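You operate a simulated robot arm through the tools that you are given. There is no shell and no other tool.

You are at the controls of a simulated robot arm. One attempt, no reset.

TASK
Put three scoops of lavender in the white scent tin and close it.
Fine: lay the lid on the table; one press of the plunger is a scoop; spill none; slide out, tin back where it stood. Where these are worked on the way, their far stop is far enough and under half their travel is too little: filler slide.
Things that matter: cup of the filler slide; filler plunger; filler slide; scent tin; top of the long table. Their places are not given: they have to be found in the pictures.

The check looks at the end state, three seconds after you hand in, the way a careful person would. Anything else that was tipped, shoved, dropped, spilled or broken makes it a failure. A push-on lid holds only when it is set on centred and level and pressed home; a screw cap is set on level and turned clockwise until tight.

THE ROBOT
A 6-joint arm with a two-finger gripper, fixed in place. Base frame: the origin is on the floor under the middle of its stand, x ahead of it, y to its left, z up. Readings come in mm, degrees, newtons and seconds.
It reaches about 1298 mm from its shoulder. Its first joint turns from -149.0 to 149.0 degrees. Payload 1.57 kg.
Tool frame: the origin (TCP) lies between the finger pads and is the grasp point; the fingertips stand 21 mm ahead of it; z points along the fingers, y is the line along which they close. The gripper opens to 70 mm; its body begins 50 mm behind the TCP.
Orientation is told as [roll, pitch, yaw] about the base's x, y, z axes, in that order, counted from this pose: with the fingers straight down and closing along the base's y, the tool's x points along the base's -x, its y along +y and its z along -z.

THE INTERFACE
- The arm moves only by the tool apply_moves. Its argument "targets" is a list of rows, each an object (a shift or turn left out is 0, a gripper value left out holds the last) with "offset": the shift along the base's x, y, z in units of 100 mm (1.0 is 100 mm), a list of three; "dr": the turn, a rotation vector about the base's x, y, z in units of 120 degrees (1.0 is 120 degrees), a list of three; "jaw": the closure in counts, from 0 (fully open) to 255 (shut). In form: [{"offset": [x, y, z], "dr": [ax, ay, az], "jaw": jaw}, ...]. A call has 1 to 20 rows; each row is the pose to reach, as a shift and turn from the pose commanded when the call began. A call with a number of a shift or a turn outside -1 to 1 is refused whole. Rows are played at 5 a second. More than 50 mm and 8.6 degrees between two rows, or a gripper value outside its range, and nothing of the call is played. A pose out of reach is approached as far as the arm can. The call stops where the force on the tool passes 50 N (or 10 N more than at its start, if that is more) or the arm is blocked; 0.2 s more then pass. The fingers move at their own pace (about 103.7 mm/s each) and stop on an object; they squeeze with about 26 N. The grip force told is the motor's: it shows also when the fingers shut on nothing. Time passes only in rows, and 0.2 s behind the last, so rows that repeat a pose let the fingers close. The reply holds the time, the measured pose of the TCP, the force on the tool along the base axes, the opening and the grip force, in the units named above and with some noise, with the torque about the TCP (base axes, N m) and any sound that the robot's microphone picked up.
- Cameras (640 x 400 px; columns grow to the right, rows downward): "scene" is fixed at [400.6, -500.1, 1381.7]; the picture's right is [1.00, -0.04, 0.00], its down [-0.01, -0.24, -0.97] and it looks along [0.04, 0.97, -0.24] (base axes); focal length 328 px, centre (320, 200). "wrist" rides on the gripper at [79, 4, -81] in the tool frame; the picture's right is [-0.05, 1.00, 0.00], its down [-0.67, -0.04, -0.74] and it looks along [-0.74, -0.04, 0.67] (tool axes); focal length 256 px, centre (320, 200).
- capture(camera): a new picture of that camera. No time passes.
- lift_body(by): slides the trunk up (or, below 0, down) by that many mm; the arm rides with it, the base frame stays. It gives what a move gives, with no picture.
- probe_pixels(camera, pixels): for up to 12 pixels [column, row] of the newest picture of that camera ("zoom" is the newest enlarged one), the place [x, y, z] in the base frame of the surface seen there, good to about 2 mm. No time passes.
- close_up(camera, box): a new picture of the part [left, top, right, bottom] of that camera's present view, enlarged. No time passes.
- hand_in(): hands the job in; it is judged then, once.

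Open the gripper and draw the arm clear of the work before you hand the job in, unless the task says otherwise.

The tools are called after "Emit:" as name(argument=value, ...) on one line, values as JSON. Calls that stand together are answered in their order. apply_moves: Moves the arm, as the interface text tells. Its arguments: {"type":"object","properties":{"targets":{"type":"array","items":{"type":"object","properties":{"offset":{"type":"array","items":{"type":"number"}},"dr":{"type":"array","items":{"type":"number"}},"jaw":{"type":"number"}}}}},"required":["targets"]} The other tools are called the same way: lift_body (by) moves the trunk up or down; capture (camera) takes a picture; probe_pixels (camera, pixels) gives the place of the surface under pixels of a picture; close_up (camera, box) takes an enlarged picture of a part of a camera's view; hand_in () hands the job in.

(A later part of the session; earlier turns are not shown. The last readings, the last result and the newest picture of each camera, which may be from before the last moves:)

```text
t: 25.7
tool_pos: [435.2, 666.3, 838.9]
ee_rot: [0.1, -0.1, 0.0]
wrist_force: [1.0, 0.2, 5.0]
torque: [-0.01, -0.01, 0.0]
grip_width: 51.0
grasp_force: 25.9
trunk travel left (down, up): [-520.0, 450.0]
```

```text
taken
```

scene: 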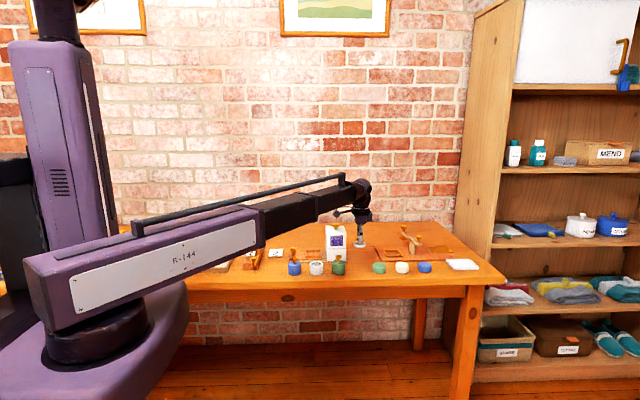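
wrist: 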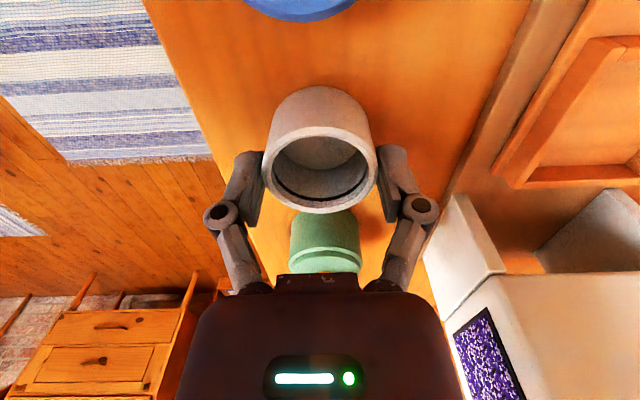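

Tin held (51.0 mm, 25.9 N). I lift it 100 mm and carry it level over to the cup at about (424, 801).

Emit:
lift_body(by=10)

Emit:
lift_body(by=100)

Emit:
apply_moves(targets=[{"offset": [-0.1, 0.3, 0]}, {"offset": [-0.11, 0.6, 0]}, {"offset": [-0.11, 0.9, 0]}, {"offset": [-0.11, 1.0, 0]}])

Emit:
apply_moves(targets=[{"offset": [0, 0.2, 0]}, {"offset": [0, 0.35, 0]}, {"offset": [0, 0.35, 0]}])

Emit:
capture(camera="wrist")

Emit:
close_up(camera="scene", box=[280, 215, 360, 275])

```text
t: 26.2
tool_pos: [435.1, 666.1, 848.3]
ee_rot: [0.0, -0.1, 0.1]
wrist_force: [0.7, -0.2, -1.3]
torque: [0.03, -0.01, 0.02]
grip_width: 51.3
grasp_force: 25.9
trunk travel left (down, up): [-530.0, 440.0]
```

```text
t: 27.6
tool_pos: [434.3, 666.0, 947.7]
ee_rot: [0.0, -0.1, 0.1]
wrist_force: [-0.4, 0.3, -1.5]
torque: [0.01, -0.06, 0.02]
grip_width: 51.4
grasp_force: 25.7
trunk travel left (down, up): [-630.0, 340.0]
```

```text
t: 28.6
tool_pos: [424.2, 766.7, 948.3]
ee_rot: [0.0, -0.1, 0.0]
wrist_force: [-0.5, -0.1, -1.0]
torque: [-0.03, -0.04, -0.02]
grip_width: 51.4
grasp_force: 26.1
trunk travel left (down, up): [-630.0, 340.0]
```

```text
t: 29.4
tool_pos: [424.0, 800.9, 949.2]
ee_rot: [0.1, -0.1, 0.0]
wrist_force: [-0.6, -0.2, -0.1]
torque: [0.01, 0.02, 0.0]
grip_width: 51.0
grasp_force: 26.2
trunk travel left (down, up): [-630.0, 340.0]
```

```text
taken
```

wrist: 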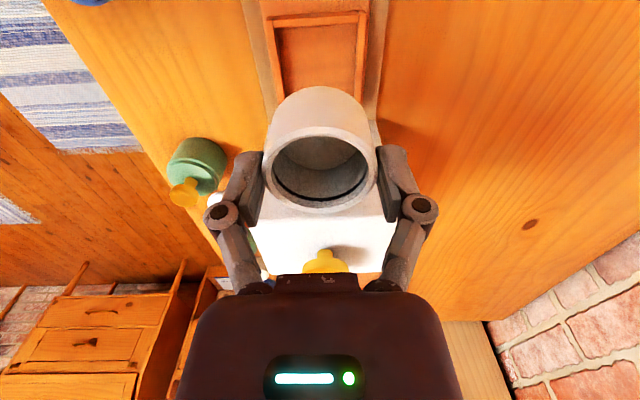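

```text
6.67 times, centred on (320, 245) of scene
```

zoom: 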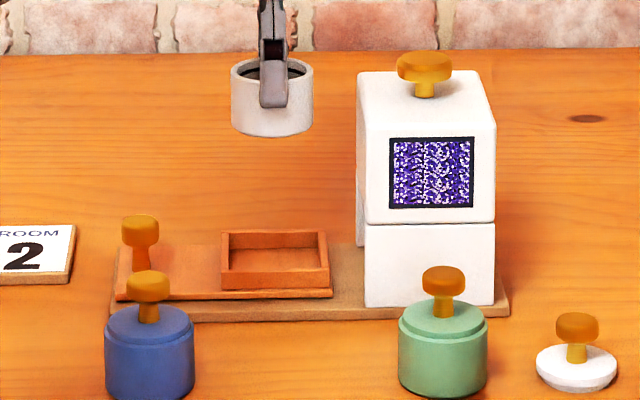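

The cup is seen at wrist px (318,55) above the held tin. I enlarge both views to measure the cup's inner walls.

Emit:
close_up(camera="wrist", box=[250, 0, 390, 100])

```text
4.00 times, centred on (320, 50) of wrist
```

zoom: 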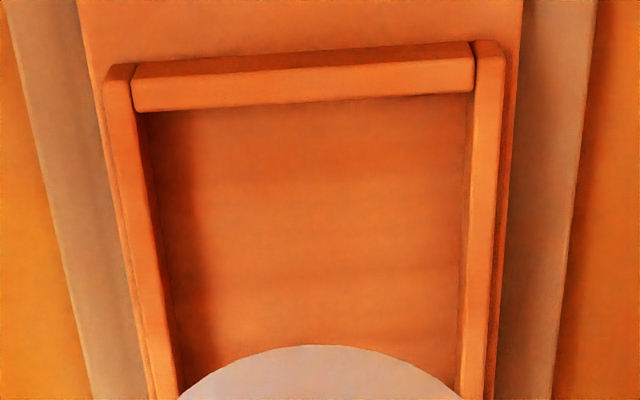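

I probe the wall edges in this zoom.

Emit:
probe_pixels(camera="zoom", pixels=[[126, 200], [150, 200], [473, 200], [495, 200], [300, 80], [300, 102], [300, 60], [118, 90], [140, 150], [485, 90], [158, 300], [466, 300]])

Emit:
probe_pixels(camera="zoom", pixels=[[300, 115], [300, 200], [165, 200], [465, 200], [110, 100], [503, 100], [300, 95], [400, 78], [200, 100], [140, 250], [160, 250], [485, 250]])

```text
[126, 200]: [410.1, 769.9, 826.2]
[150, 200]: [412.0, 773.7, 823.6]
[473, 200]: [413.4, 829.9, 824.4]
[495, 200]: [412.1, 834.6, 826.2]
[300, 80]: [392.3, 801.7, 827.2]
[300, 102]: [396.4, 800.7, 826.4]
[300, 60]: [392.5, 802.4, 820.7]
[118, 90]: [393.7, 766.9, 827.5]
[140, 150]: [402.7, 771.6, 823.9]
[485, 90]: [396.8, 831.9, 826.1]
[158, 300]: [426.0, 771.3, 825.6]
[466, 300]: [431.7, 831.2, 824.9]
```

```text
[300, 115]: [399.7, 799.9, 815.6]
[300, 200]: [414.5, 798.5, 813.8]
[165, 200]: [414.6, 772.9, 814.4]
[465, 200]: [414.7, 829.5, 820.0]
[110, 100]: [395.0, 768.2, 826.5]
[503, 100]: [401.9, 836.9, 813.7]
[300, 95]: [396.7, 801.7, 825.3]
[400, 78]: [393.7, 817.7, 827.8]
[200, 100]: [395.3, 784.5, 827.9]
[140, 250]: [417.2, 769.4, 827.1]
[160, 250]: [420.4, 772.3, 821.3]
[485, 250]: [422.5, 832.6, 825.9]
```

Cup inner opening: x 397–453, y 773–829.5, so centre ≈ (425, 801.3), floor z 814, wall top 826. I shift +1 mm in x and +0.4 in y, lower 80 mm (tin bottom ~830) and check.

Emit:
apply_moves(targets=[{"offset": [0.01, 0.004, 0]}, {"offset": [0.01, 0.004, 0]}])

Emit:
lift_body(by=-80)

Emit:
capture(camera="wrist")

Emit:
close_up(camera="scene", box=[300, 225, 348, 261])

```text
t: 30.0
tool_pos: [424.8, 800.8, 947.9]
ee_rot: [0.0, -0.1, 0.1]
wrist_force: [0.1, 0.6, -1.8]
torque: [0.04, -0.04, 0.02]
grip_width: 51.5
grasp_force: 26.1
trunk travel left (down, up): [-630.0, 340.0]
```

```text
t: 31.1
tool_pos: [424.9, 800.9, 869.4]
ee_rot: [0.1, -0.2, 0.0]
wrist_force: [-1.1, 0.4, -1.3]
torque: [0.0, -0.04, -0.01]
grip_width: 51.3
grasp_force: 26.1
trunk travel left (down, up): [-550.0, 420.0]
```

```text
taken
```

wrist: 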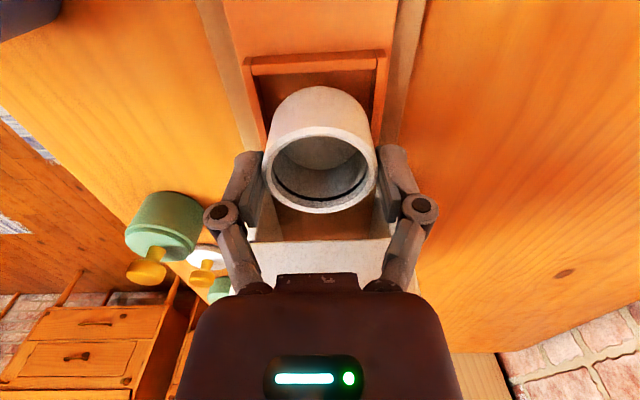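

```text
11.11 times, centred on (324, 243) of scene
```

zoom: 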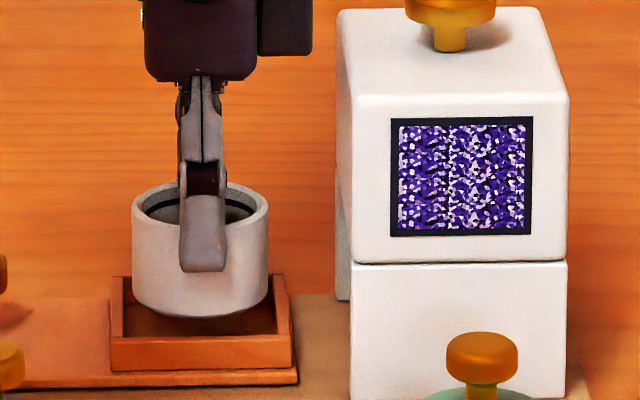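

Tin hovers centred over the cup. I lower 10 mm so the bottom enters the walls, then check the forces.

Emit:
lift_body(by=-6)

Emit:
lift_body(by=-6)

Emit:
close_up(camera="scene", box=[300, 225, 348, 261])

Emit:
capture(camera="wrist")

```text
t: 31.7
tool_pos: [426.7, 801.4, 862.7]
ee_rot: [0.1, 0.0, 0.0]
wrist_force: [0.4, -0.4, -1.1]
torque: [0.03, 0.03, 0.03]
grip_width: 51.3
grasp_force: 25.4
trunk travel left (down, up): [-544.0, 426.0]
```

```text
t: 32.2
tool_pos: [425.0, 801.8, 858.2]
ee_rot: [0.1, -0.1, 0.0]
wrist_force: [0.4, 0.6, -1.0]
torque: [-0.01, -0.01, -0.01]
grip_width: 51.1
grasp_force: 25.9
trunk travel left (down, up): [-538.0, 432.0]
```

```text
11.11 times, centred on (324, 243) of scene
```

zoom: 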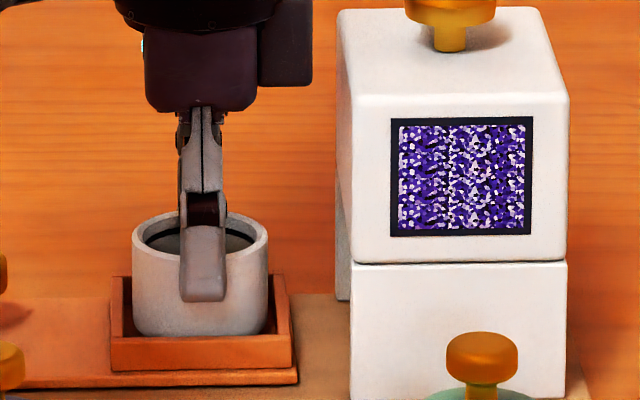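

```text
taken
```

wrist: 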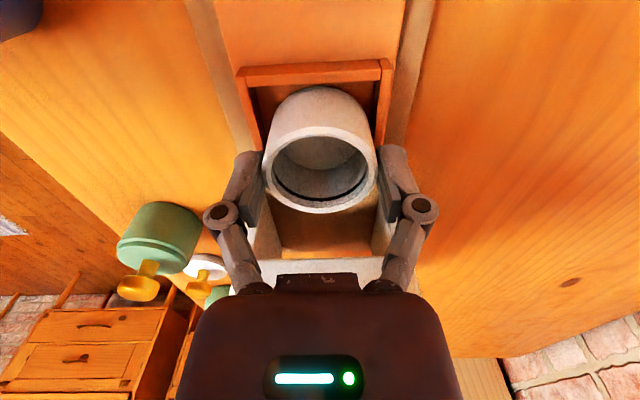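

The tin is inside the cup walls with no contact. I step down until the floor is felt.

Emit:
lift_body(by=-2)

Emit:
lift_body(by=-1)

Emit:
lift_body(by=-1)

```text
t: 32.8
tool_pos: [425.4, 801.2, 854.7]
ee_rot: [-0.1, -0.1, 0.0]
wrist_force: [0.1, 1.2, -1.3]
torque: [0.0, 0.0, 0.02]
grip_width: 51.4
grasp_force: 25.8
trunk travel left (down, up): [-536.0, 434.0]
```

```text
t: 33.3
tool_pos: [426.1, 802.7, 853.2]
ee_rot: [0.0, -0.1, -0.1]
wrist_force: [1.4, -0.8, -1.6]
torque: [0.0, 0.0, -0.02]
grip_width: 51.4
grasp_force: 26.3
trunk travel left (down, up): [-535.0, 435.0]
```

```text
t: 33.8
tool_pos: [426.7, 801.4, 852.2]
ee_rot: [0.1, -0.1, 0.1]
wrist_force: [1.4, 1.8, 4.5]
torque: [0.0, 0.0, 0.03]
grip_width: 51.4
grasp_force: 26.1
trunk travel left (down, up): [-534.0, 436.0]
```

Contact at the cup floor (Fz 4.5 N). I open the fingers and raise clear.

Emit:
apply_moves(targets=[{"jaw": 60}, {"jaw": 40}, {"jaw": 0}, {"jaw": 0}, {"jaw": 0}])

Emit:
lift_body(by=90)

Emit:
capture(camera="wrist")

Emit:
close_up(camera="scene", box=[290, 220, 354, 268])

```text
t: 35.0
tool_pos: [424.7, 800.0, 853.8]
ee_rot: [0.0, -0.1, 0.0]
wrist_force: [0.5, 0.6, 0.1]
torque: [-0.01, -0.03, -0.01]
grip_width: 70.2
grasp_force: 0.0
trunk travel left (down, up): [-534.0, 436.0]
```

```text
t: 36.2
tool_pos: [425.8, 801.5, 943.3]
ee_rot: [0.0, -0.2, 0.0]
wrist_force: [-0.7, -0.1, -0.1]
torque: [-0.02, 0.01, -0.02]
grip_width: 70.0
grasp_force: 0.1
trunk travel left (down, up): [-624.0, 346.0]
```

```text
taken
```

wrist: 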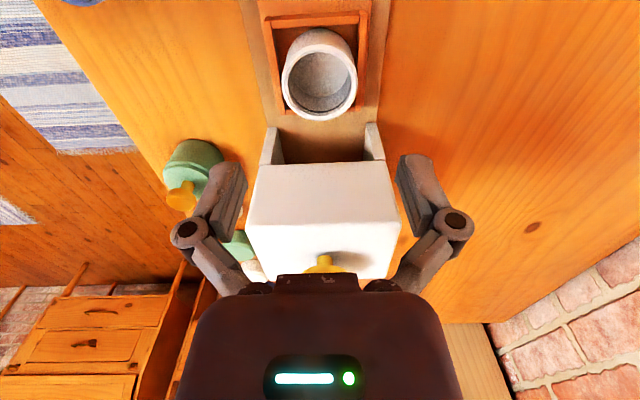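

```text
8.33 times, centred on (322, 244) of scene
```

zoom: 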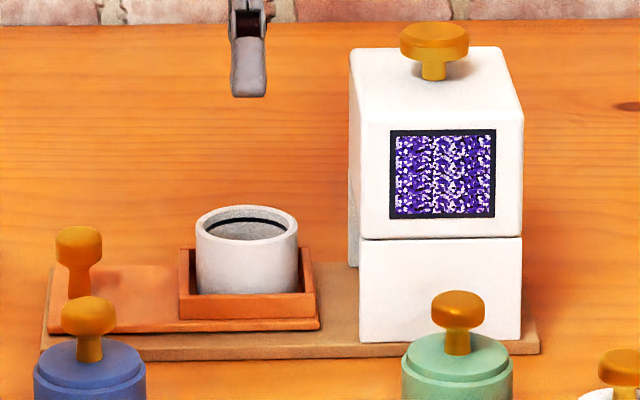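

Tin sits level in the cup. I probe the slide knob (zoom (78,240)) and move the gripper toward it.

Emit:
probe_pixels(camera="zoom", pixels=[[78, 230], [57, 247], [101, 247], [78, 248], [78, 265], [80, 280], [71, 285], [88, 285], [435, 30], [403, 40], [466, 40], [434, 70]])

Emit:
apply_moves(targets=[{"offset": [-0.3, 0, 0]}, {"offset": [-0.6, 0, 0]}, {"offset": [-0.87, 0, 0]}, {"offset": [-0.87, 0, 0]}])

Emit:
capture(camera="wrist")

```text
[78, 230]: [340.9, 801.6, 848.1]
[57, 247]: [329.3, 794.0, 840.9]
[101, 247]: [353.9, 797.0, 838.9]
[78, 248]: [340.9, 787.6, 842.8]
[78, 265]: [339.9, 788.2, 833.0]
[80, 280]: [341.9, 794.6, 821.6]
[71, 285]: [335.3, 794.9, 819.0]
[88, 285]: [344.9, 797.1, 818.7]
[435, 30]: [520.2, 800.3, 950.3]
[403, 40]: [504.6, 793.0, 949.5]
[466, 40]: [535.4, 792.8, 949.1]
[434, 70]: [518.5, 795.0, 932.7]
```

```text
t: 37.2
tool_pos: [337.3, 801.9, 943.3]
ee_rot: [0.1, -0.1, 0.0]
wrist_force: [0.0, -0.5, 0.1]
torque: [-0.02, 0.02, -0.02]
grip_width: 70.1
grasp_force: 0.1
trunk travel left (down, up): [-624.0, 346.0]
```

```text
taken
```

wrist: 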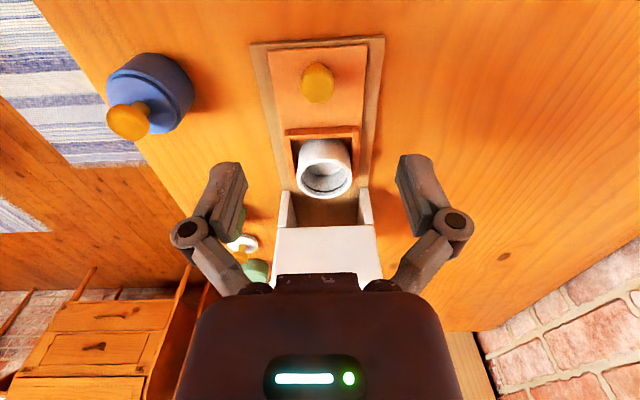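

I enlarge the knob in the wrist view for its centre.

Emit:
close_up(camera="wrist", box=[285, 50, 349, 114])

```text
6.25 times, centred on (317, 82) of wrist
```

zoom: 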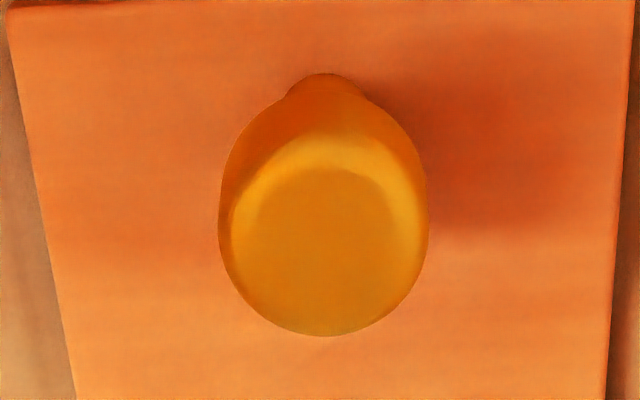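

Emit:
probe_pixels(camera="zoom", pixels=[[226, 220], [424, 220], [325, 120], [325, 330], [325, 230], [325, 85], [325, 160], [237, 260], [415, 260], [320, 380]])

```text
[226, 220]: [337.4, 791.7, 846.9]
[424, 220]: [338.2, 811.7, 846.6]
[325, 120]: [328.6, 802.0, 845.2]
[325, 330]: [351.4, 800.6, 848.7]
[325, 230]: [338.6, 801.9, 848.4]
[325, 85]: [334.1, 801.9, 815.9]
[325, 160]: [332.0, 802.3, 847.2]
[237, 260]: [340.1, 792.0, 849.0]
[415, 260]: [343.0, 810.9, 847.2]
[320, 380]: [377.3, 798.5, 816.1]
```

Slide knob centre ≈ (340.3, 801.5), head z 834–848. I'll grip it with the TCP 5 mm to its left (hand stays clear of the filler at the end). Shift −2 mm in x and lower 97 mm with open fingers.

Emit:
apply_moves(targets=[{"offset": [-0.025, 0, 0]}, {"offset": [-0.025, 0, 0]}])

Emit:
lift_body(by=-85)

Emit:
lift_body(by=-12)

Emit:
capture(camera="wrist")

Emit:
close_up(camera="scene", box=[280, 215, 360, 275])

```text
t: 37.8
tool_pos: [335.3, 801.8, 943.5]
ee_rot: [0.0, -0.1, 0.0]
wrist_force: [-0.5, 0.1, -0.2]
torque: [0.03, 0.0, -0.01]
grip_width: 69.9
grasp_force: 0.1
trunk travel left (down, up): [-624.0, 346.0]
```

```text
t: 39.0
tool_pos: [334.6, 801.2, 858.3]
ee_rot: [0.1, -0.2, 0.1]
wrist_force: [-0.4, 0.4, 0.0]
torque: [0.0, 0.02, 0.03]
grip_width: 70.1
grasp_force: 0.1
trunk travel left (down, up): [-539.0, 431.0]
```

```text
t: 39.6
tool_pos: [334.9, 802.1, 846.5]
ee_rot: [0.1, -0.1, 0.0]
wrist_force: [0.3, 0.0, 0.2]
torque: [-0.01, -0.01, 0.03]
grip_width: 70.1
grasp_force: 0.0
trunk travel left (down, up): [-527.0, 443.0]
```

```text
taken
```

wrist: 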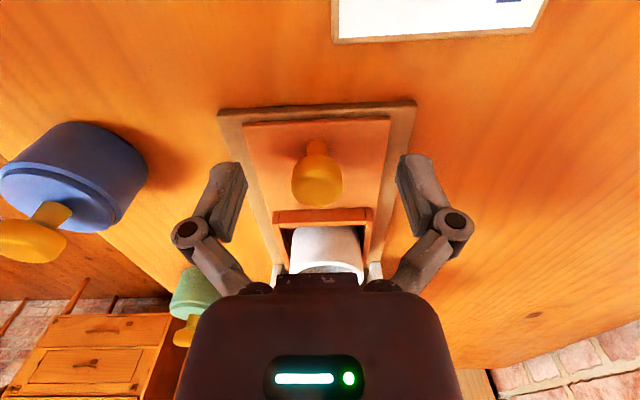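

```text
6.67 times, centred on (320, 245) of scene
```

zoom: 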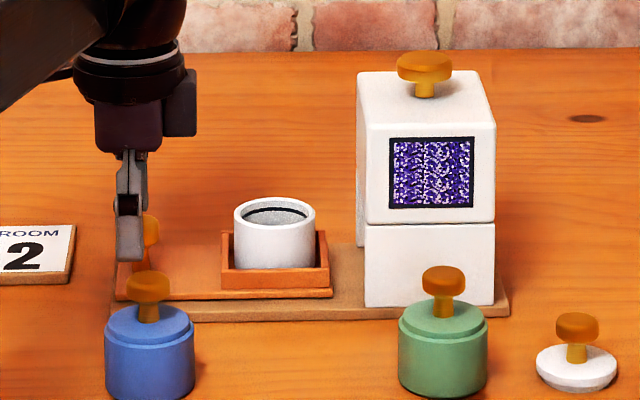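

The knob is between the open fingers at px (317,175). I close on it.

Emit:
apply_moves(targets=[{"jaw": 100}, {"jaw": 150}, {"jaw": 165}, {"jaw": 180}, {"jaw": 255}, {"jaw": 255}, {"jaw": 255}])

Emit:
capture(camera="wrist")

```text
t: 41.2
tool_pos: [335.5, 800.1, 845.8]
ee_rot: [-0.2, -0.2, -0.1]
wrist_force: [-1.4, -21.6, -9.9]
torque: [-0.2, 0.03, -0.09]
grip_width: 22.9
grasp_force: 32.3
trunk travel left (down, up): [-527.0, 443.0]
```

```text
taken
```

wrist: 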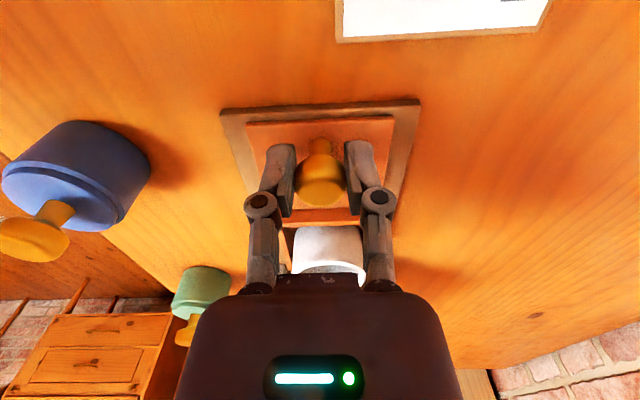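

Gripped, but a side force of −21.6 N in y shows the knob centre is ~1.5 mm nearer −y. I relieve it by shifting −1.3 mm in y.

Emit:
apply_moves(targets=[{"offset": [0, -0.008, 0]}, {"offset": [0, -0.013, 0]}, {"offset": [0, -0.013, 0]}])

```text
t: 42.0
tool_pos: [335.4, 799.9, 846.7]
ee_rot: [0.1, 0.0, 0.0]
wrist_force: [1.7, -15.9, -6.7]
torque: [-0.22, 0.08, -0.12]
grip_width: 23.5
grasp_force: 32.2
trunk travel left (down, up): [-527.0, 443.0]
```

Still −15.9 N; I shift a further 1.5 mm.

Emit:
apply_moves(targets=[{"offset": [0, -0.01, 0]}, {"offset": [0, -0.015, 0]}, {"offset": [0, -0.015, 0]}])

Emit:
close_up(camera="wrist", box=[240, 100, 400, 300])

```text
t: 42.9
tool_pos: [334.3, 799.4, 847.0]
ee_rot: [0.2, -0.1, 0.1]
wrist_force: [1.2, 1.9, 4.3]
torque: [0.07, 0.16, 0.01]
grip_width: 23.0
grasp_force: 32.1
trunk travel left (down, up): [-527.0, 443.0]
```

```text
2.00 times, centred on (320, 200) of wrist
```

zoom: 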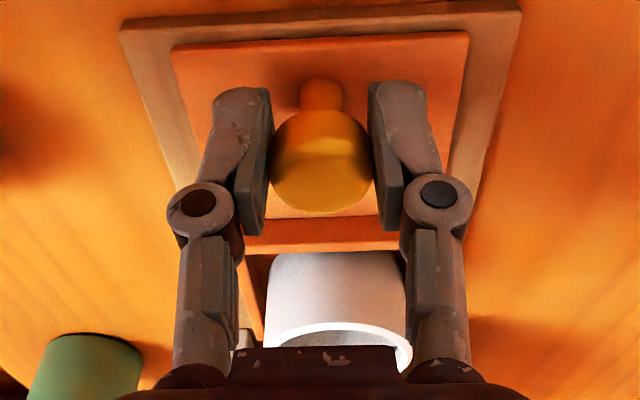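

Balanced now (Fy 1.9 N). I push the slide in slowly: 50 mm in +x in 5 mm rows, then check.

Emit:
apply_moves(targets=[{"offset": [0.03, 0, 0]}, {"offset": [0.07, 0, 0]}, {"offset": [0.12, 0, 0]}, {"offset": [0.17, 0, 0]}, {"offset": [0.22, 0, 0]}, {"offset": [0.27, 0, 0]}, {"offset": [0.32, 0, 0]}, {"offset": [0.37, 0, 0]}, {"offset": [0.42, 0, 0]}, {"offset": [0.47, 0, 0]}, {"offset": [0.5, 0, 0]}])

Emit:
capture(camera="wrist")

Emit:
close_up(camera="scene", box=[280, 215, 360, 275])

```text
t: 45.2
tool_pos: [384.3, 799.1, 845.8]
ee_rot: [0.1, 0.0, 0.1]
wrist_force: [-0.3, 20.5, 17.4]
torque: [0.16, 0.12, 0.13]
grip_width: 23.1
grasp_force: 32.0
trunk travel left (down, up): [-527.0, 443.0]
```

```text
taken
```

wrist: 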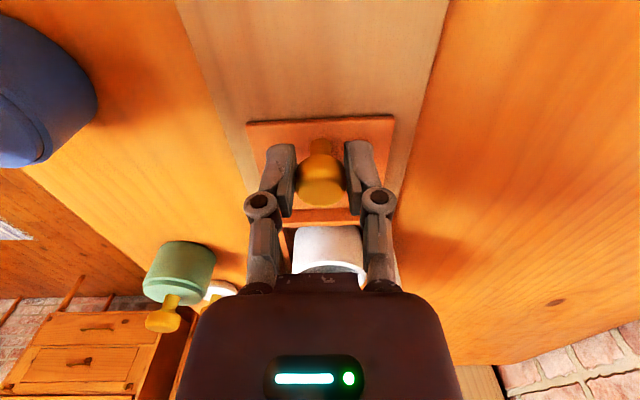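

```text
6.67 times, centred on (320, 245) of scene
```

zoom: 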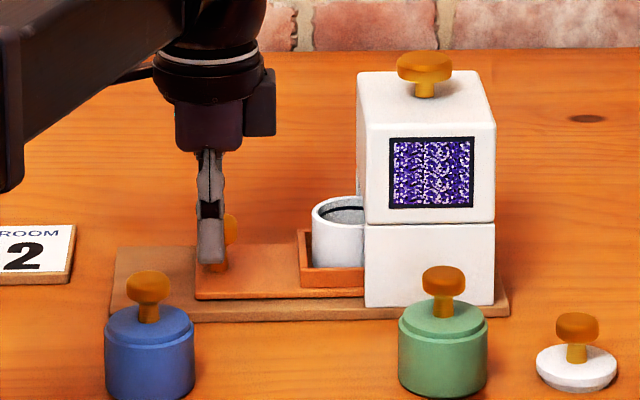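

The slide moves and the tin is entering. Side force is now +20.5 N in y, so I correct +0.8 mm in y before continuing.

Emit:
apply_moves(targets=[{"offset": [0, 0.005, 0]}, {"offset": [0, 0.008, 0]}, {"offset": [0, 0.008, 0]}])

```text
t: 46.0
tool_pos: [384.1, 801.4, 845.7]
ee_rot: [0.1, -0.1, -0.1]
wrist_force: [0.0, 15.3, 13.8]
torque: [0.24, -0.12, 0.08]
grip_width: 23.2
grasp_force: 32.4
trunk travel left (down, up): [-527.0, 443.0]
```

Relieved to 15 N; I move another +1.2 mm in y.

Emit:
apply_moves(targets=[{"offset": [0, 0.006, 0]}, {"offset": [0, 0.012, 0]}, {"offset": [0, 0.012, 0]}])

```text
t: 46.9
tool_pos: [384.2, 799.6, 847.2]
ee_rot: [-0.1, -0.2, 0.0]
wrist_force: [0.1, 2.3, 5.0]
torque: [-0.04, -0.39, 0.02]
grip_width: 23.4
grasp_force: 32.2
trunk travel left (down, up): [-527.0, 443.0]
```

Good. I continue 35 mm further in.

Emit:
apply_moves(targets=[{"offset": [0.04, 0.001, 0]}, {"offset": [0.08, 0.002, 0]}, {"offset": [0.12, 0.003, 0]}, {"offset": [0.16, 0.004, 0]}, {"offset": [0.2, 0.005, 0]}, {"offset": [0.24, 0.006, 0]}, {"offset": [0.28, 0.007, 0]}, {"offset": [0.32, 0.008, 0]}, {"offset": [0.35, 0.009, 0]}])

Emit:
close_up(camera="scene", box=[280, 215, 360, 275])

```text
t: 48.9
tool_pos: [421.0, 801.2, 846.9]
ee_rot: [-0.2, -0.1, -0.2]
wrist_force: [0.3, -29.0, -16.4]
torque: [-0.07, -0.29, -0.12]
grip_width: 23.4
grasp_force: 32.1
trunk travel left (down, up): [-527.0, 443.0]
```

```text
6.67 times, centred on (320, 245) of scene
```

zoom: 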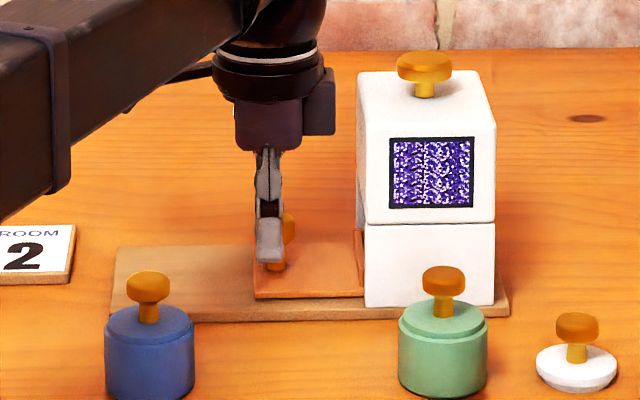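

Tin is inside; side force −29 N in y, so I ease −1.5 mm in y.

Emit:
apply_moves(targets=[{"offset": [0, -0.008, 0]}, {"offset": [0, -0.015, 0]}, {"offset": [0, -0.015, 0]}])

```text
t: 49.6
tool_pos: [421.0, 800.3, 845.9]
ee_rot: [0.0, 0.0, 0.1]
wrist_force: [0.6, -19.9, -10.1]
torque: [-0.3, 0.02, -0.07]
grip_width: 23.4
grasp_force: 31.7
trunk travel left (down, up): [-527.0, 443.0]
```

Emit:
apply_moves(targets=[{"offset": [0, -0.008, 0]}, {"offset": [0, -0.015, 0]}, {"offset": [0, -0.015, 0]}])

```text
t: 50.5
tool_pos: [421.2, 800.5, 845.2]
ee_rot: [0.1, -0.1, 0.1]
wrist_force: [1.6, -8.1, -3.0]
torque: [-0.06, 0.5, -0.01]
grip_width: 23.3
grasp_force: 32.1
trunk travel left (down, up): [-527.0, 443.0]
```

Side force is down to −8 N. I continue in small 1.5–2 mm rows toward the far stop, watching Fx.

Emit:
apply_moves(targets=[{"offset": [0.02, 0, 0]}, {"offset": [0.04, 0, 0]}, {"offset": [0.06, 0, 0]}, {"offset": [0.08, 0, 0]}])

Emit:
close_up(camera="scene", box=[300, 225, 348, 261])

```text
t: 51.5
tool_pos: [429.7, 799.9, 845.8]
ee_rot: [0.1, -0.1, 0.0]
wrist_force: [-0.2, 2.8, 3.5]
torque: [0.11, 0.35, 0.01]
grip_width: 23.3
grasp_force: 32.5
trunk travel left (down, up): [-527.0, 443.0]
```

```text
11.11 times, centred on (324, 243) of scene
```

zoom: 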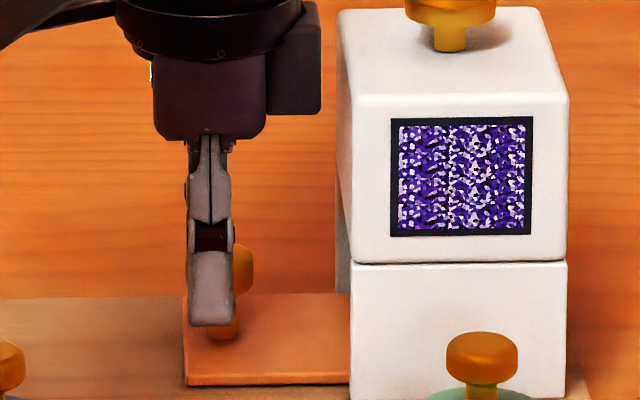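

No stop yet at TCP x 429.7. I continue with 1 mm rows up to 4 mm.

Emit:
apply_moves(targets=[{"offset": [0.01, 0, 0]}, {"offset": [0.02, 0, 0]}, {"offset": [0.03, 0, 0]}, {"offset": [0.04, 0, 0]}])

```text
t: 52.5
tool_pos: [429.0, 799.8, 847.4]
ee_rot: [0.1, -0.1, 0.1]
wrist_force: [-8.9, 11.1, 6.2]
torque: [0.18, -0.43, 0.02]
grip_width: 23.3
grasp_force: 32.3
trunk travel left (down, up): [-527.0, 443.0]
```

Fx is −8.9 N and the TCP stopped advancing (~429–430): the far stop. I push 2 mm more to confirm.

Emit:
apply_moves(targets=[{"offset": [0.01, 0, 0]}, {"offset": [0.02, 0, 0]}, {"offset": [0.02, 0, 0]}])

Emit:
close_up(camera="scene", box=[300, 225, 348, 261])

Emit:
capture(camera="wrist")

```text
t: 53.2
tool_pos: [429.9, 799.8, 846.1]
ee_rot: [0.1, 0.1, 0.1]
wrist_force: [-30.2, 10.4, -0.6]
torque: [0.04, -0.03, 0.12]
grip_width: 23.1
grasp_force: 32.1
trunk travel left (down, up): [-527.0, 443.0]
```

```text
11.11 times, centred on (324, 243) of scene
```

zoom: 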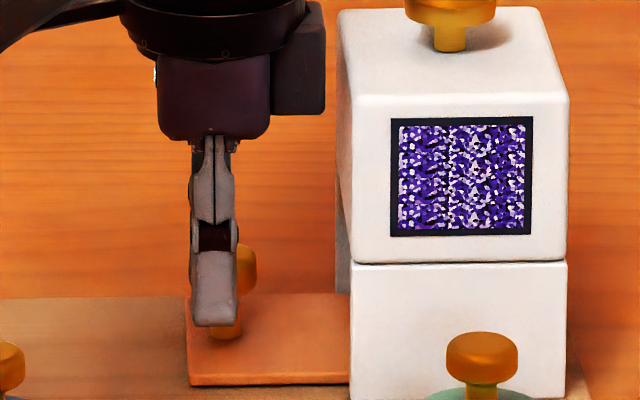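

```text
taken
```

wrist: 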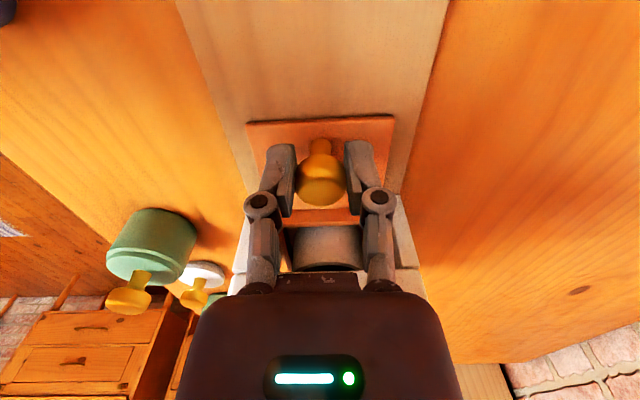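

Fx −30 N without advance: the slide is at its far stop. I relieve 4 mm of push, then open the fingers and back off in −x.

Emit:
apply_moves(targets=[{"offset": [-0.02, 0, 0]}, {"offset": [-0.04, 0, 0]}, {"offset": [-0.04, 0, 0]}])

```text
t: 54.0
tool_pos: [430.5, 800.4, 846.1]
ee_rot: [0.2, -0.1, -0.2]
wrist_force: [-10.8, 15.6, 6.6]
torque: [0.19, 0.88, 0.07]
grip_width: 23.4
grasp_force: 32.1
trunk travel left (down, up): [-527.0, 443.0]
```

Fx has dropped to about −11 N with the slide still at its stop. I open the fingers and back off 25 mm in −x (the fingers pass either side of the knob).

Emit:
apply_moves(targets=[{"jaw": 120}, {"jaw": 60}, {"jaw": 0}, {"jaw": 0}])

Emit:
apply_moves(targets=[{"offset": [-0.1, 0, 0]}, {"offset": [-0.2, 0, 0]}, {"offset": [-0.3, 0, 0]}, {"offset": [-0.3, 0, 0]}])

Emit:
lift_body(by=100)

Emit:
capture(camera="wrist")

Emit:
close_up(camera="scene", box=[280, 215, 360, 275])

```text
t: 55.0
tool_pos: [430.6, 800.2, 846.1]
ee_rot: [0.0, -0.1, 0.0]
wrist_force: [0.7, 0.2, 0.4]
torque: [0.01, 0.0, -0.02]
grip_width: 69.7
grasp_force: 0.0
trunk travel left (down, up): [-527.0, 443.0]
```

```text
t: 56.0
tool_pos: [401.2, 798.3, 846.2]
ee_rot: [0.0, -0.1, 0.0]
wrist_force: [0.5, -0.7, -0.4]
torque: [0.01, 0.01, -0.02]
grip_width: 70.0
grasp_force: 0.1
trunk travel left (down, up): [-527.0, 443.0]
```

```text
t: 57.4
tool_pos: [400.8, 798.7, 945.9]
ee_rot: [-0.1, -0.1, 0.0]
wrist_force: [1.0, -0.6, -0.5]
torque: [0.03, -0.02, -0.05]
grip_width: 70.0
grasp_force: 0.1
trunk travel left (down, up): [-627.0, 343.0]
```

```text
taken
```

wrist: 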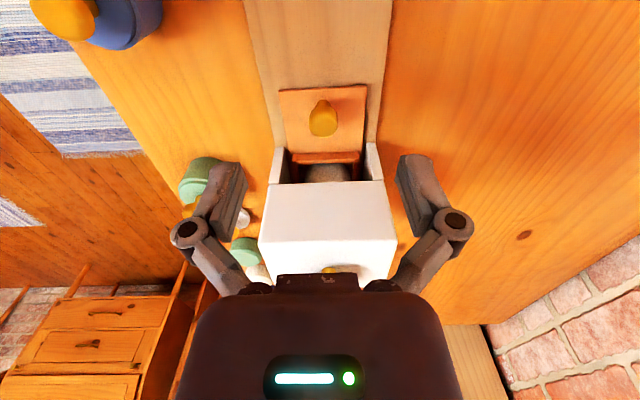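

```text
6.67 times, centred on (320, 245) of scene
```

zoom: 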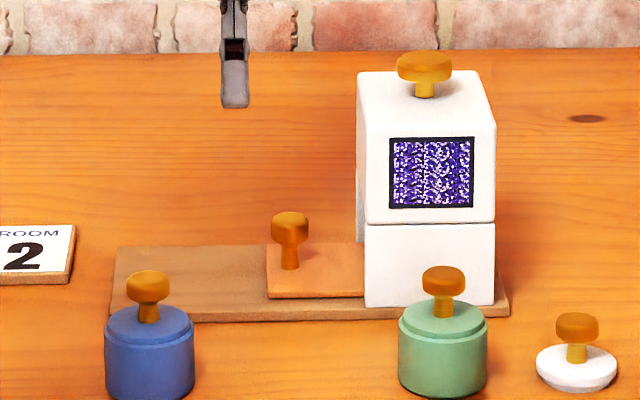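

The slide is in with the tin under the filler (cup wall at wrist px (325,158)). I look closer into the opening and probe the knob's new place.

Emit:
close_up(camera="wrist", box=[265, 80, 385, 200])

Emit:
probe_pixels(camera="zoom", pixels=[[310, 130], [320, 290], [320, 260], [320, 272], [275, 130], [345, 130], [310, 90], [310, 170], [320, 320], [400, 280], [230, 280], [320, 305]])

```text
3.33 times, centred on (325, 140) of wrist
```

zoom: 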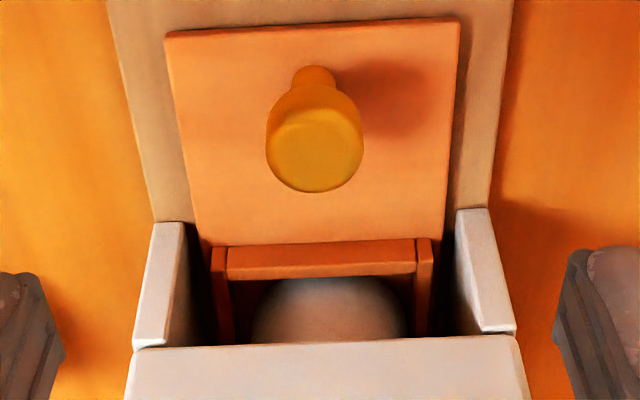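

```text
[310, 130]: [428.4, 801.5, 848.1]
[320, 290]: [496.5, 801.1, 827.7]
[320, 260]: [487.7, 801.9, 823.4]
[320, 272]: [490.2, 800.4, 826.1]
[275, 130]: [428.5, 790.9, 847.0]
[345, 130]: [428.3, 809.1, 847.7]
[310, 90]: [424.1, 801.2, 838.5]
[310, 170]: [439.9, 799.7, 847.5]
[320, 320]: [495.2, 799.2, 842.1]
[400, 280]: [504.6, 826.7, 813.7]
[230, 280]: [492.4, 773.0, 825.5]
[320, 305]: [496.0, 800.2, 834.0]
```

Cup moved 95.5 mm and the tin's left side is at x ≈ 495.7, so it is centred under the plunger (520). I close the fingers, rise 60 mm, and go over the plunger at (520, 799.5).

Emit:
apply_moves(targets=[{"jaw": 120}, {"jaw": 255}, {"jaw": 255}, {"jaw": 255}])

Emit:
lift_body(by=60)

Emit:
apply_moves(targets=[{"offset": [0.3, 0, 0]}, {"offset": [0.6, 0, 0]}, {"offset": [0.9, 0.01, 0]}, {"offset": [1.0, 0.01, 0]}])

Emit:
apply_moves(targets=[{"offset": [0.1, 0, 0]}, {"offset": [0.19, 0, 0]}, {"offset": [0.19, 0, 0]}])

Emit:
capture(camera="wrist")

Emit:
close_up(camera="scene", box=[300, 195, 380, 255])

```text
t: 58.4
tool_pos: [399.5, 799.4, 945.6]
ee_rot: [0.0, -0.2, -0.1]
wrist_force: [0.0, -0.3, -0.4]
torque: [0.0, 0.02, 0.01]
grip_width: 0.0
grasp_force: 26.2
trunk travel left (down, up): [-627.0, 343.0]
```

```text
t: 59.4
tool_pos: [400.2, 799.0, 1005.4]
ee_rot: [0.0, -0.1, 0.1]
wrist_force: [0.9, -1.4, -0.8]
torque: [0.01, 0.0, 0.0]
grip_width: 0.0
grasp_force: 26.4
trunk travel left (down, up): [-687.0, 283.0]
```

```text
t: 60.4
tool_pos: [499.1, 798.9, 1005.6]
ee_rot: [0.1, -0.1, 0.2]
wrist_force: [-0.7, -0.5, -0.9]
torque: [0.0, 0.03, -0.02]
grip_width: 0.0
grasp_force: 26.0
trunk travel left (down, up): [-687.0, 283.0]
```

```text
t: 61.2
tool_pos: [519.9, 800.4, 1005.9]
ee_rot: [0.0, -0.1, 0.0]
wrist_force: [0.1, -1.5, 0.3]
torque: [0.01, 0.02, -0.01]
grip_width: 0.0
grasp_force: 25.9
trunk travel left (down, up): [-687.0, 283.0]
```

```text
taken
```

wrist: 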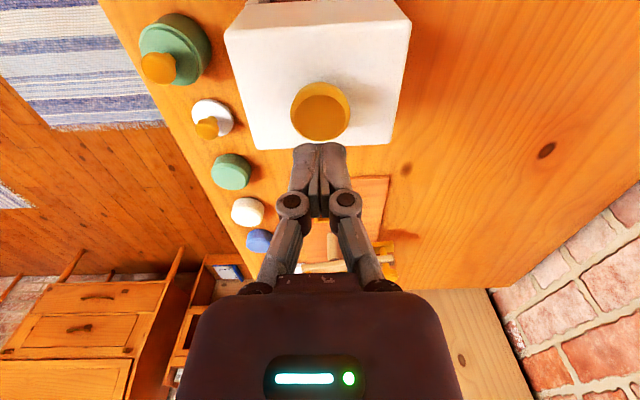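

```text
6.67 times, centred on (340, 225) of scene
```

zoom: 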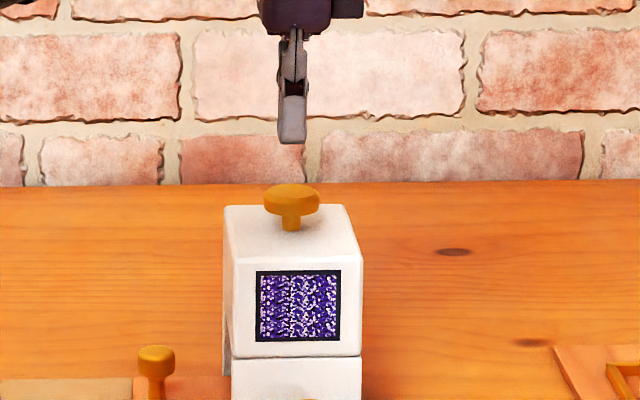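

The plunger head is at wrist px (320,112). I probe its edges and the filler top.

Emit:
probe_pixels(camera="wrist", pixels=[[294, 115], [347, 115], [320, 100], [320, 134], [320, 118], [320, 88], [260, 60], [380, 60], [320, 20], [260, 130], [380, 130]])

```text
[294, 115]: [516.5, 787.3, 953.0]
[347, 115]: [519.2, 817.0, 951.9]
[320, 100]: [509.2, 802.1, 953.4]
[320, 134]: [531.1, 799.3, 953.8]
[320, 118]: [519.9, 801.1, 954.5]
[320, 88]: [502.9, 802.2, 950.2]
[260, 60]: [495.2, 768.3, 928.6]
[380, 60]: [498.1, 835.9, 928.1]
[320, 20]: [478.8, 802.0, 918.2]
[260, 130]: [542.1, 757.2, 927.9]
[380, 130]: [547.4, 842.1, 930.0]
```

Plunger centre ≈ (520, 800), head top z 953. I lower 28 mm so the tips are ~4 mm above it, then feel for contact.

Emit:
lift_body(by=-28)

Emit:
close_up(camera="scene", box=[316, 205, 364, 241])

```text
t: 61.9
tool_pos: [519.4, 800.8, 978.4]
ee_rot: [0.0, -0.1, 0.1]
wrist_force: [0.6, -0.2, 0.7]
torque: [0.01, -0.03, 0.0]
grip_width: 0.0
grasp_force: 26.2
trunk travel left (down, up): [-659.0, 311.0]
```

```text
11.11 times, centred on (340, 223) of scene
```

zoom: 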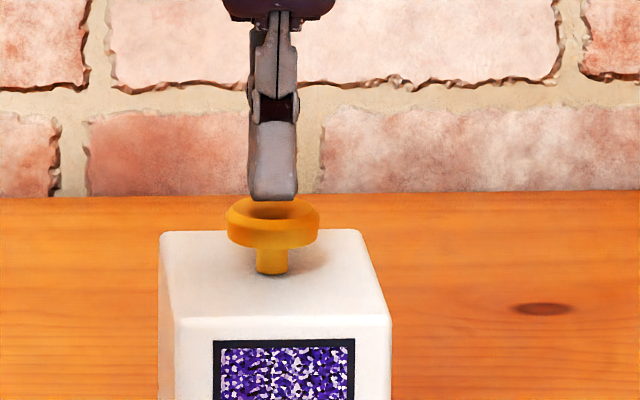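

The tips are just above the plunger head at zoom (272,200). I lower 3 mm then 2 mm to feel contact.

Emit:
lift_body(by=-3)

Emit:
lift_body(by=-2)

```text
t: 62.4
tool_pos: [518.8, 800.9, 975.3]
ee_rot: [0.0, -0.1, 0.1]
wrist_force: [0.7, -0.7, -0.6]
torque: [-0.01, -0.05, 0.02]
grip_width: 0.0
grasp_force: 26.3
trunk travel left (down, up): [-656.0, 314.0]
```

```text
t: 63.0
tool_pos: [519.8, 800.5, 972.6]
ee_rot: [0.1, 0.0, 0.0]
wrist_force: [0.7, -0.3, 0.3]
torque: [-0.03, 0.0, -0.01]
grip_width: 5.8
grasp_force: 28.5
trunk travel left (down, up): [-654.0, 316.0]
```

Odd: the opening reads 5.8 mm though the force is nil. I look before pressing on.

Emit:
close_up(camera="wrist", box=[240, 60, 400, 220])

Emit:
close_up(camera="scene", box=[316, 205, 364, 241])

```text
2.50 times, centred on (320, 140) of wrist
```

zoom: 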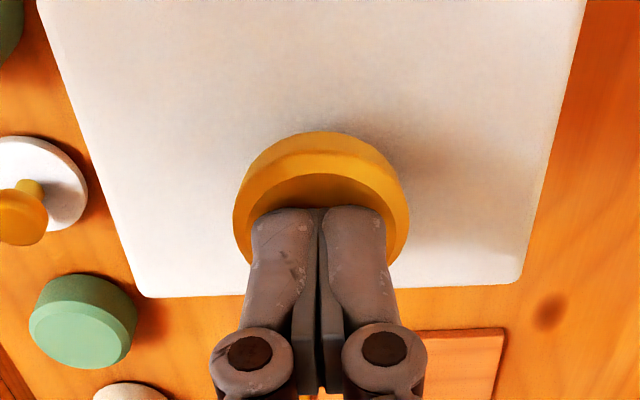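

```text
11.11 times, centred on (340, 223) of scene
```

zoom: 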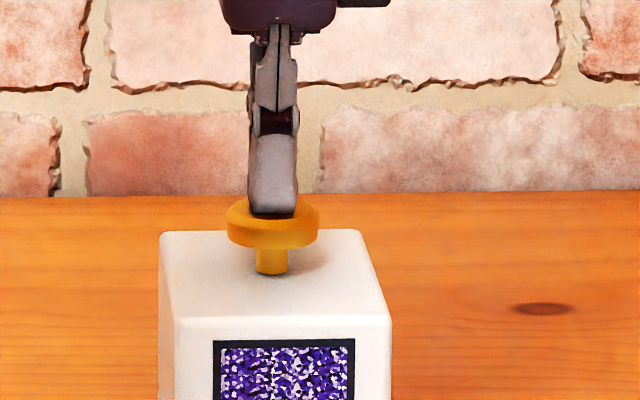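

Tips rest on the head. I press 2 mm further and watch force and opening.

Emit:
lift_body(by=-2)

Emit:
close_up(camera="scene", box=[316, 205, 364, 241])

```text
t: 63.5
tool_pos: [520.0, 800.6, 970.6]
ee_rot: [0.1, -0.1, -0.1]
wrist_force: [-0.1, 0.3, 2.3]
torque: [0.04, 0.01, -0.01]
grip_width: 6.2
grasp_force: 28.6
trunk travel left (down, up): [-652.0, 318.0]
```

```text
11.11 times, centred on (340, 223) of scene
```

zoom: 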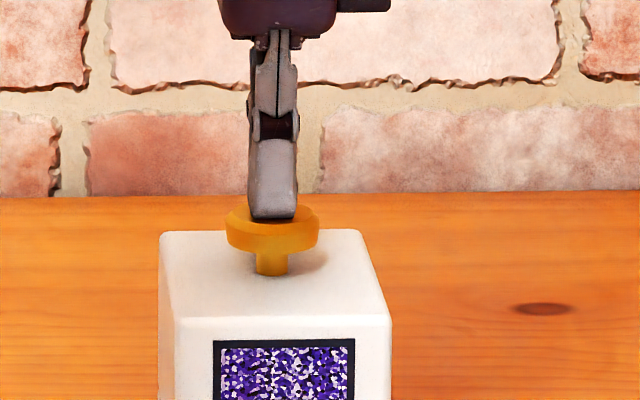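

The plunger is starting to sink at only ~2 N. I press on 4 mm.

Emit:
lift_body(by=-4)

Emit:
close_up(camera="scene", box=[316, 205, 364, 241])

```text
t: 64.0
tool_pos: [518.9, 799.5, 967.0]
ee_rot: [0.1, -0.1, 0.0]
wrist_force: [0.0, 0.6, 3.5]
torque: [0.04, -0.03, -0.01]
grip_width: 5.9
grasp_force: 27.9
trunk travel left (down, up): [-648.0, 322.0]
```

```text
11.11 times, centred on (340, 223) of scene
```

zoom: 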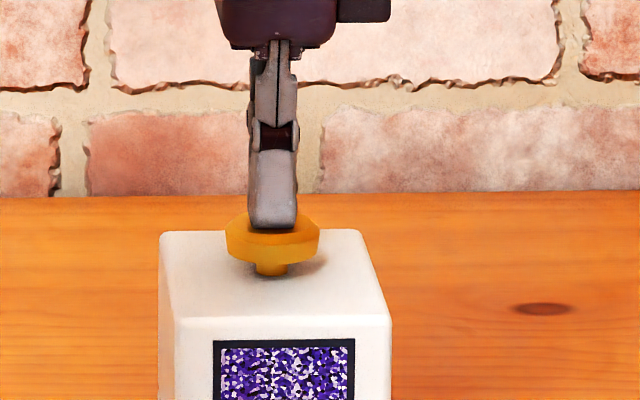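

Plunger sunk about 6 mm, spring force 3.5 N. I press 3 mm more.

Emit:
lift_body(by=-3)

```text
t: 64.5
tool_pos: [520.3, 799.9, 963.4]
ee_rot: [0.2, -0.2, 0.0]
wrist_force: [0.6, 2.0, 5.4]
torque: [0.04, 0.01, 0.02]
grip_width: 5.8
grasp_force: 28.8
trunk travel left (down, up): [-645.0, 325.0]
heard: click
```

A click was heard at 9–10 mm of stroke: one scoop. I release fully by raising 15 mm and check that the plunger comes back.

Emit:
lift_body(by=15)

Emit:
close_up(camera="scene", box=[316, 205, 364, 265])

```text
t: 65.2
tool_pos: [520.0, 799.4, 978.7]
ee_rot: [0.1, -0.1, 0.1]
wrist_force: [-0.4, 0.2, 0.0]
torque: [-0.02, 0.01, 0.02]
grip_width: 0.1
grasp_force: 28.3
trunk travel left (down, up): [-660.0, 310.0]
```

```text
6.67 times, centred on (340, 235) of scene
```

zoom: 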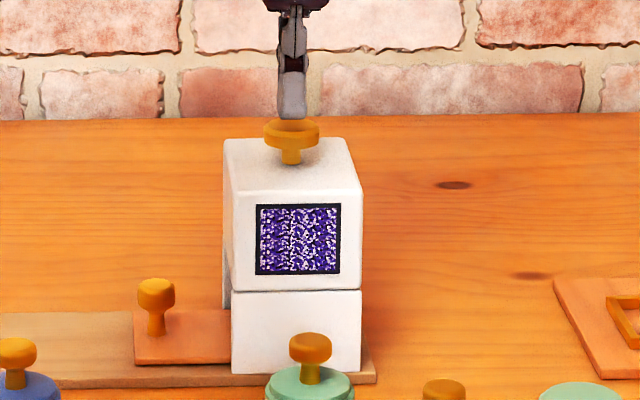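

The plunger is back up. Second press: down 15 mm in one motion.

Emit:
lift_body(by=-15)

Emit:
close_up(camera="scene", box=[316, 205, 364, 241])

```text
t: 65.8
tool_pos: [519.7, 800.1, 964.2]
ee_rot: [0.1, -0.2, 0.0]
wrist_force: [0.7, -0.4, 5.1]
torque: [-0.02, 0.0, 0.0]
grip_width: 6.0
grasp_force: 28.5
trunk travel left (down, up): [-645.0, 325.0]
heard: click
```

```text
11.11 times, centred on (340, 223) of scene
```

zoom: 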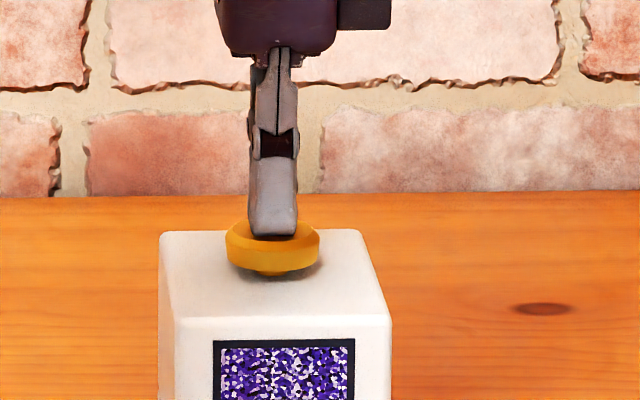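

Second click heard. I release 15 mm and let the plunger rise.

Emit:
lift_body(by=15)

Emit:
apply_moves(targets=[{"offset": [0, 0, 0]}, {"offset": [0, 0, 0]}, {"offset": [0, 0, 0]}])

Emit:
close_up(camera="scene", box=[316, 205, 364, 241])

```text
t: 66.4
tool_pos: [518.8, 800.0, 979.3]
ee_rot: [0.0, -0.2, 0.0]
wrist_force: [0.4, 0.2, -0.4]
torque: [0.0, 0.01, -0.02]
grip_width: 0.0
grasp_force: 28.7
trunk travel left (down, up): [-660.0, 310.0]
```

```text
t: 67.2
tool_pos: [519.0, 800.6, 978.9]
ee_rot: [0.0, -0.1, 0.0]
wrist_force: [-0.1, 0.0, 0.1]
torque: [-0.01, 0.0, -0.01]
grip_width: 0.0
grasp_force: 28.8
trunk travel left (down, up): [-660.0, 310.0]
```

```text
11.11 times, centred on (340, 223) of scene
```

zoom: 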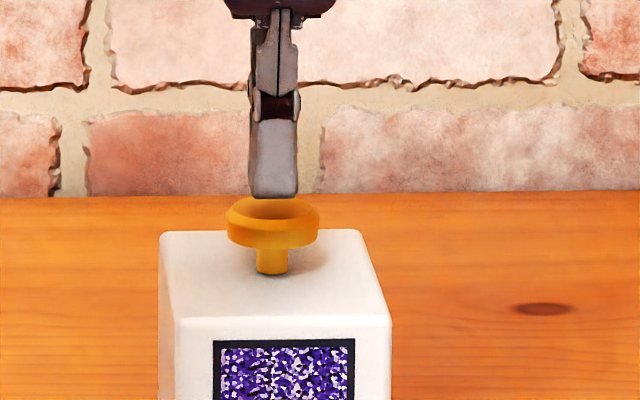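

The plunger is fully up again. Third press: down 15 mm.

Emit:
lift_body(by=-15)

```text
t: 67.8
tool_pos: [518.9, 800.3, 963.0]
ee_rot: [0.1, -0.1, 0.0]
wrist_force: [0.4, -0.3, 5.6]
torque: [0.0, 0.01, -0.04]
grip_width: 6.1
grasp_force: 28.3
trunk travel left (down, up): [-645.0, 325.0]
heard: click
```

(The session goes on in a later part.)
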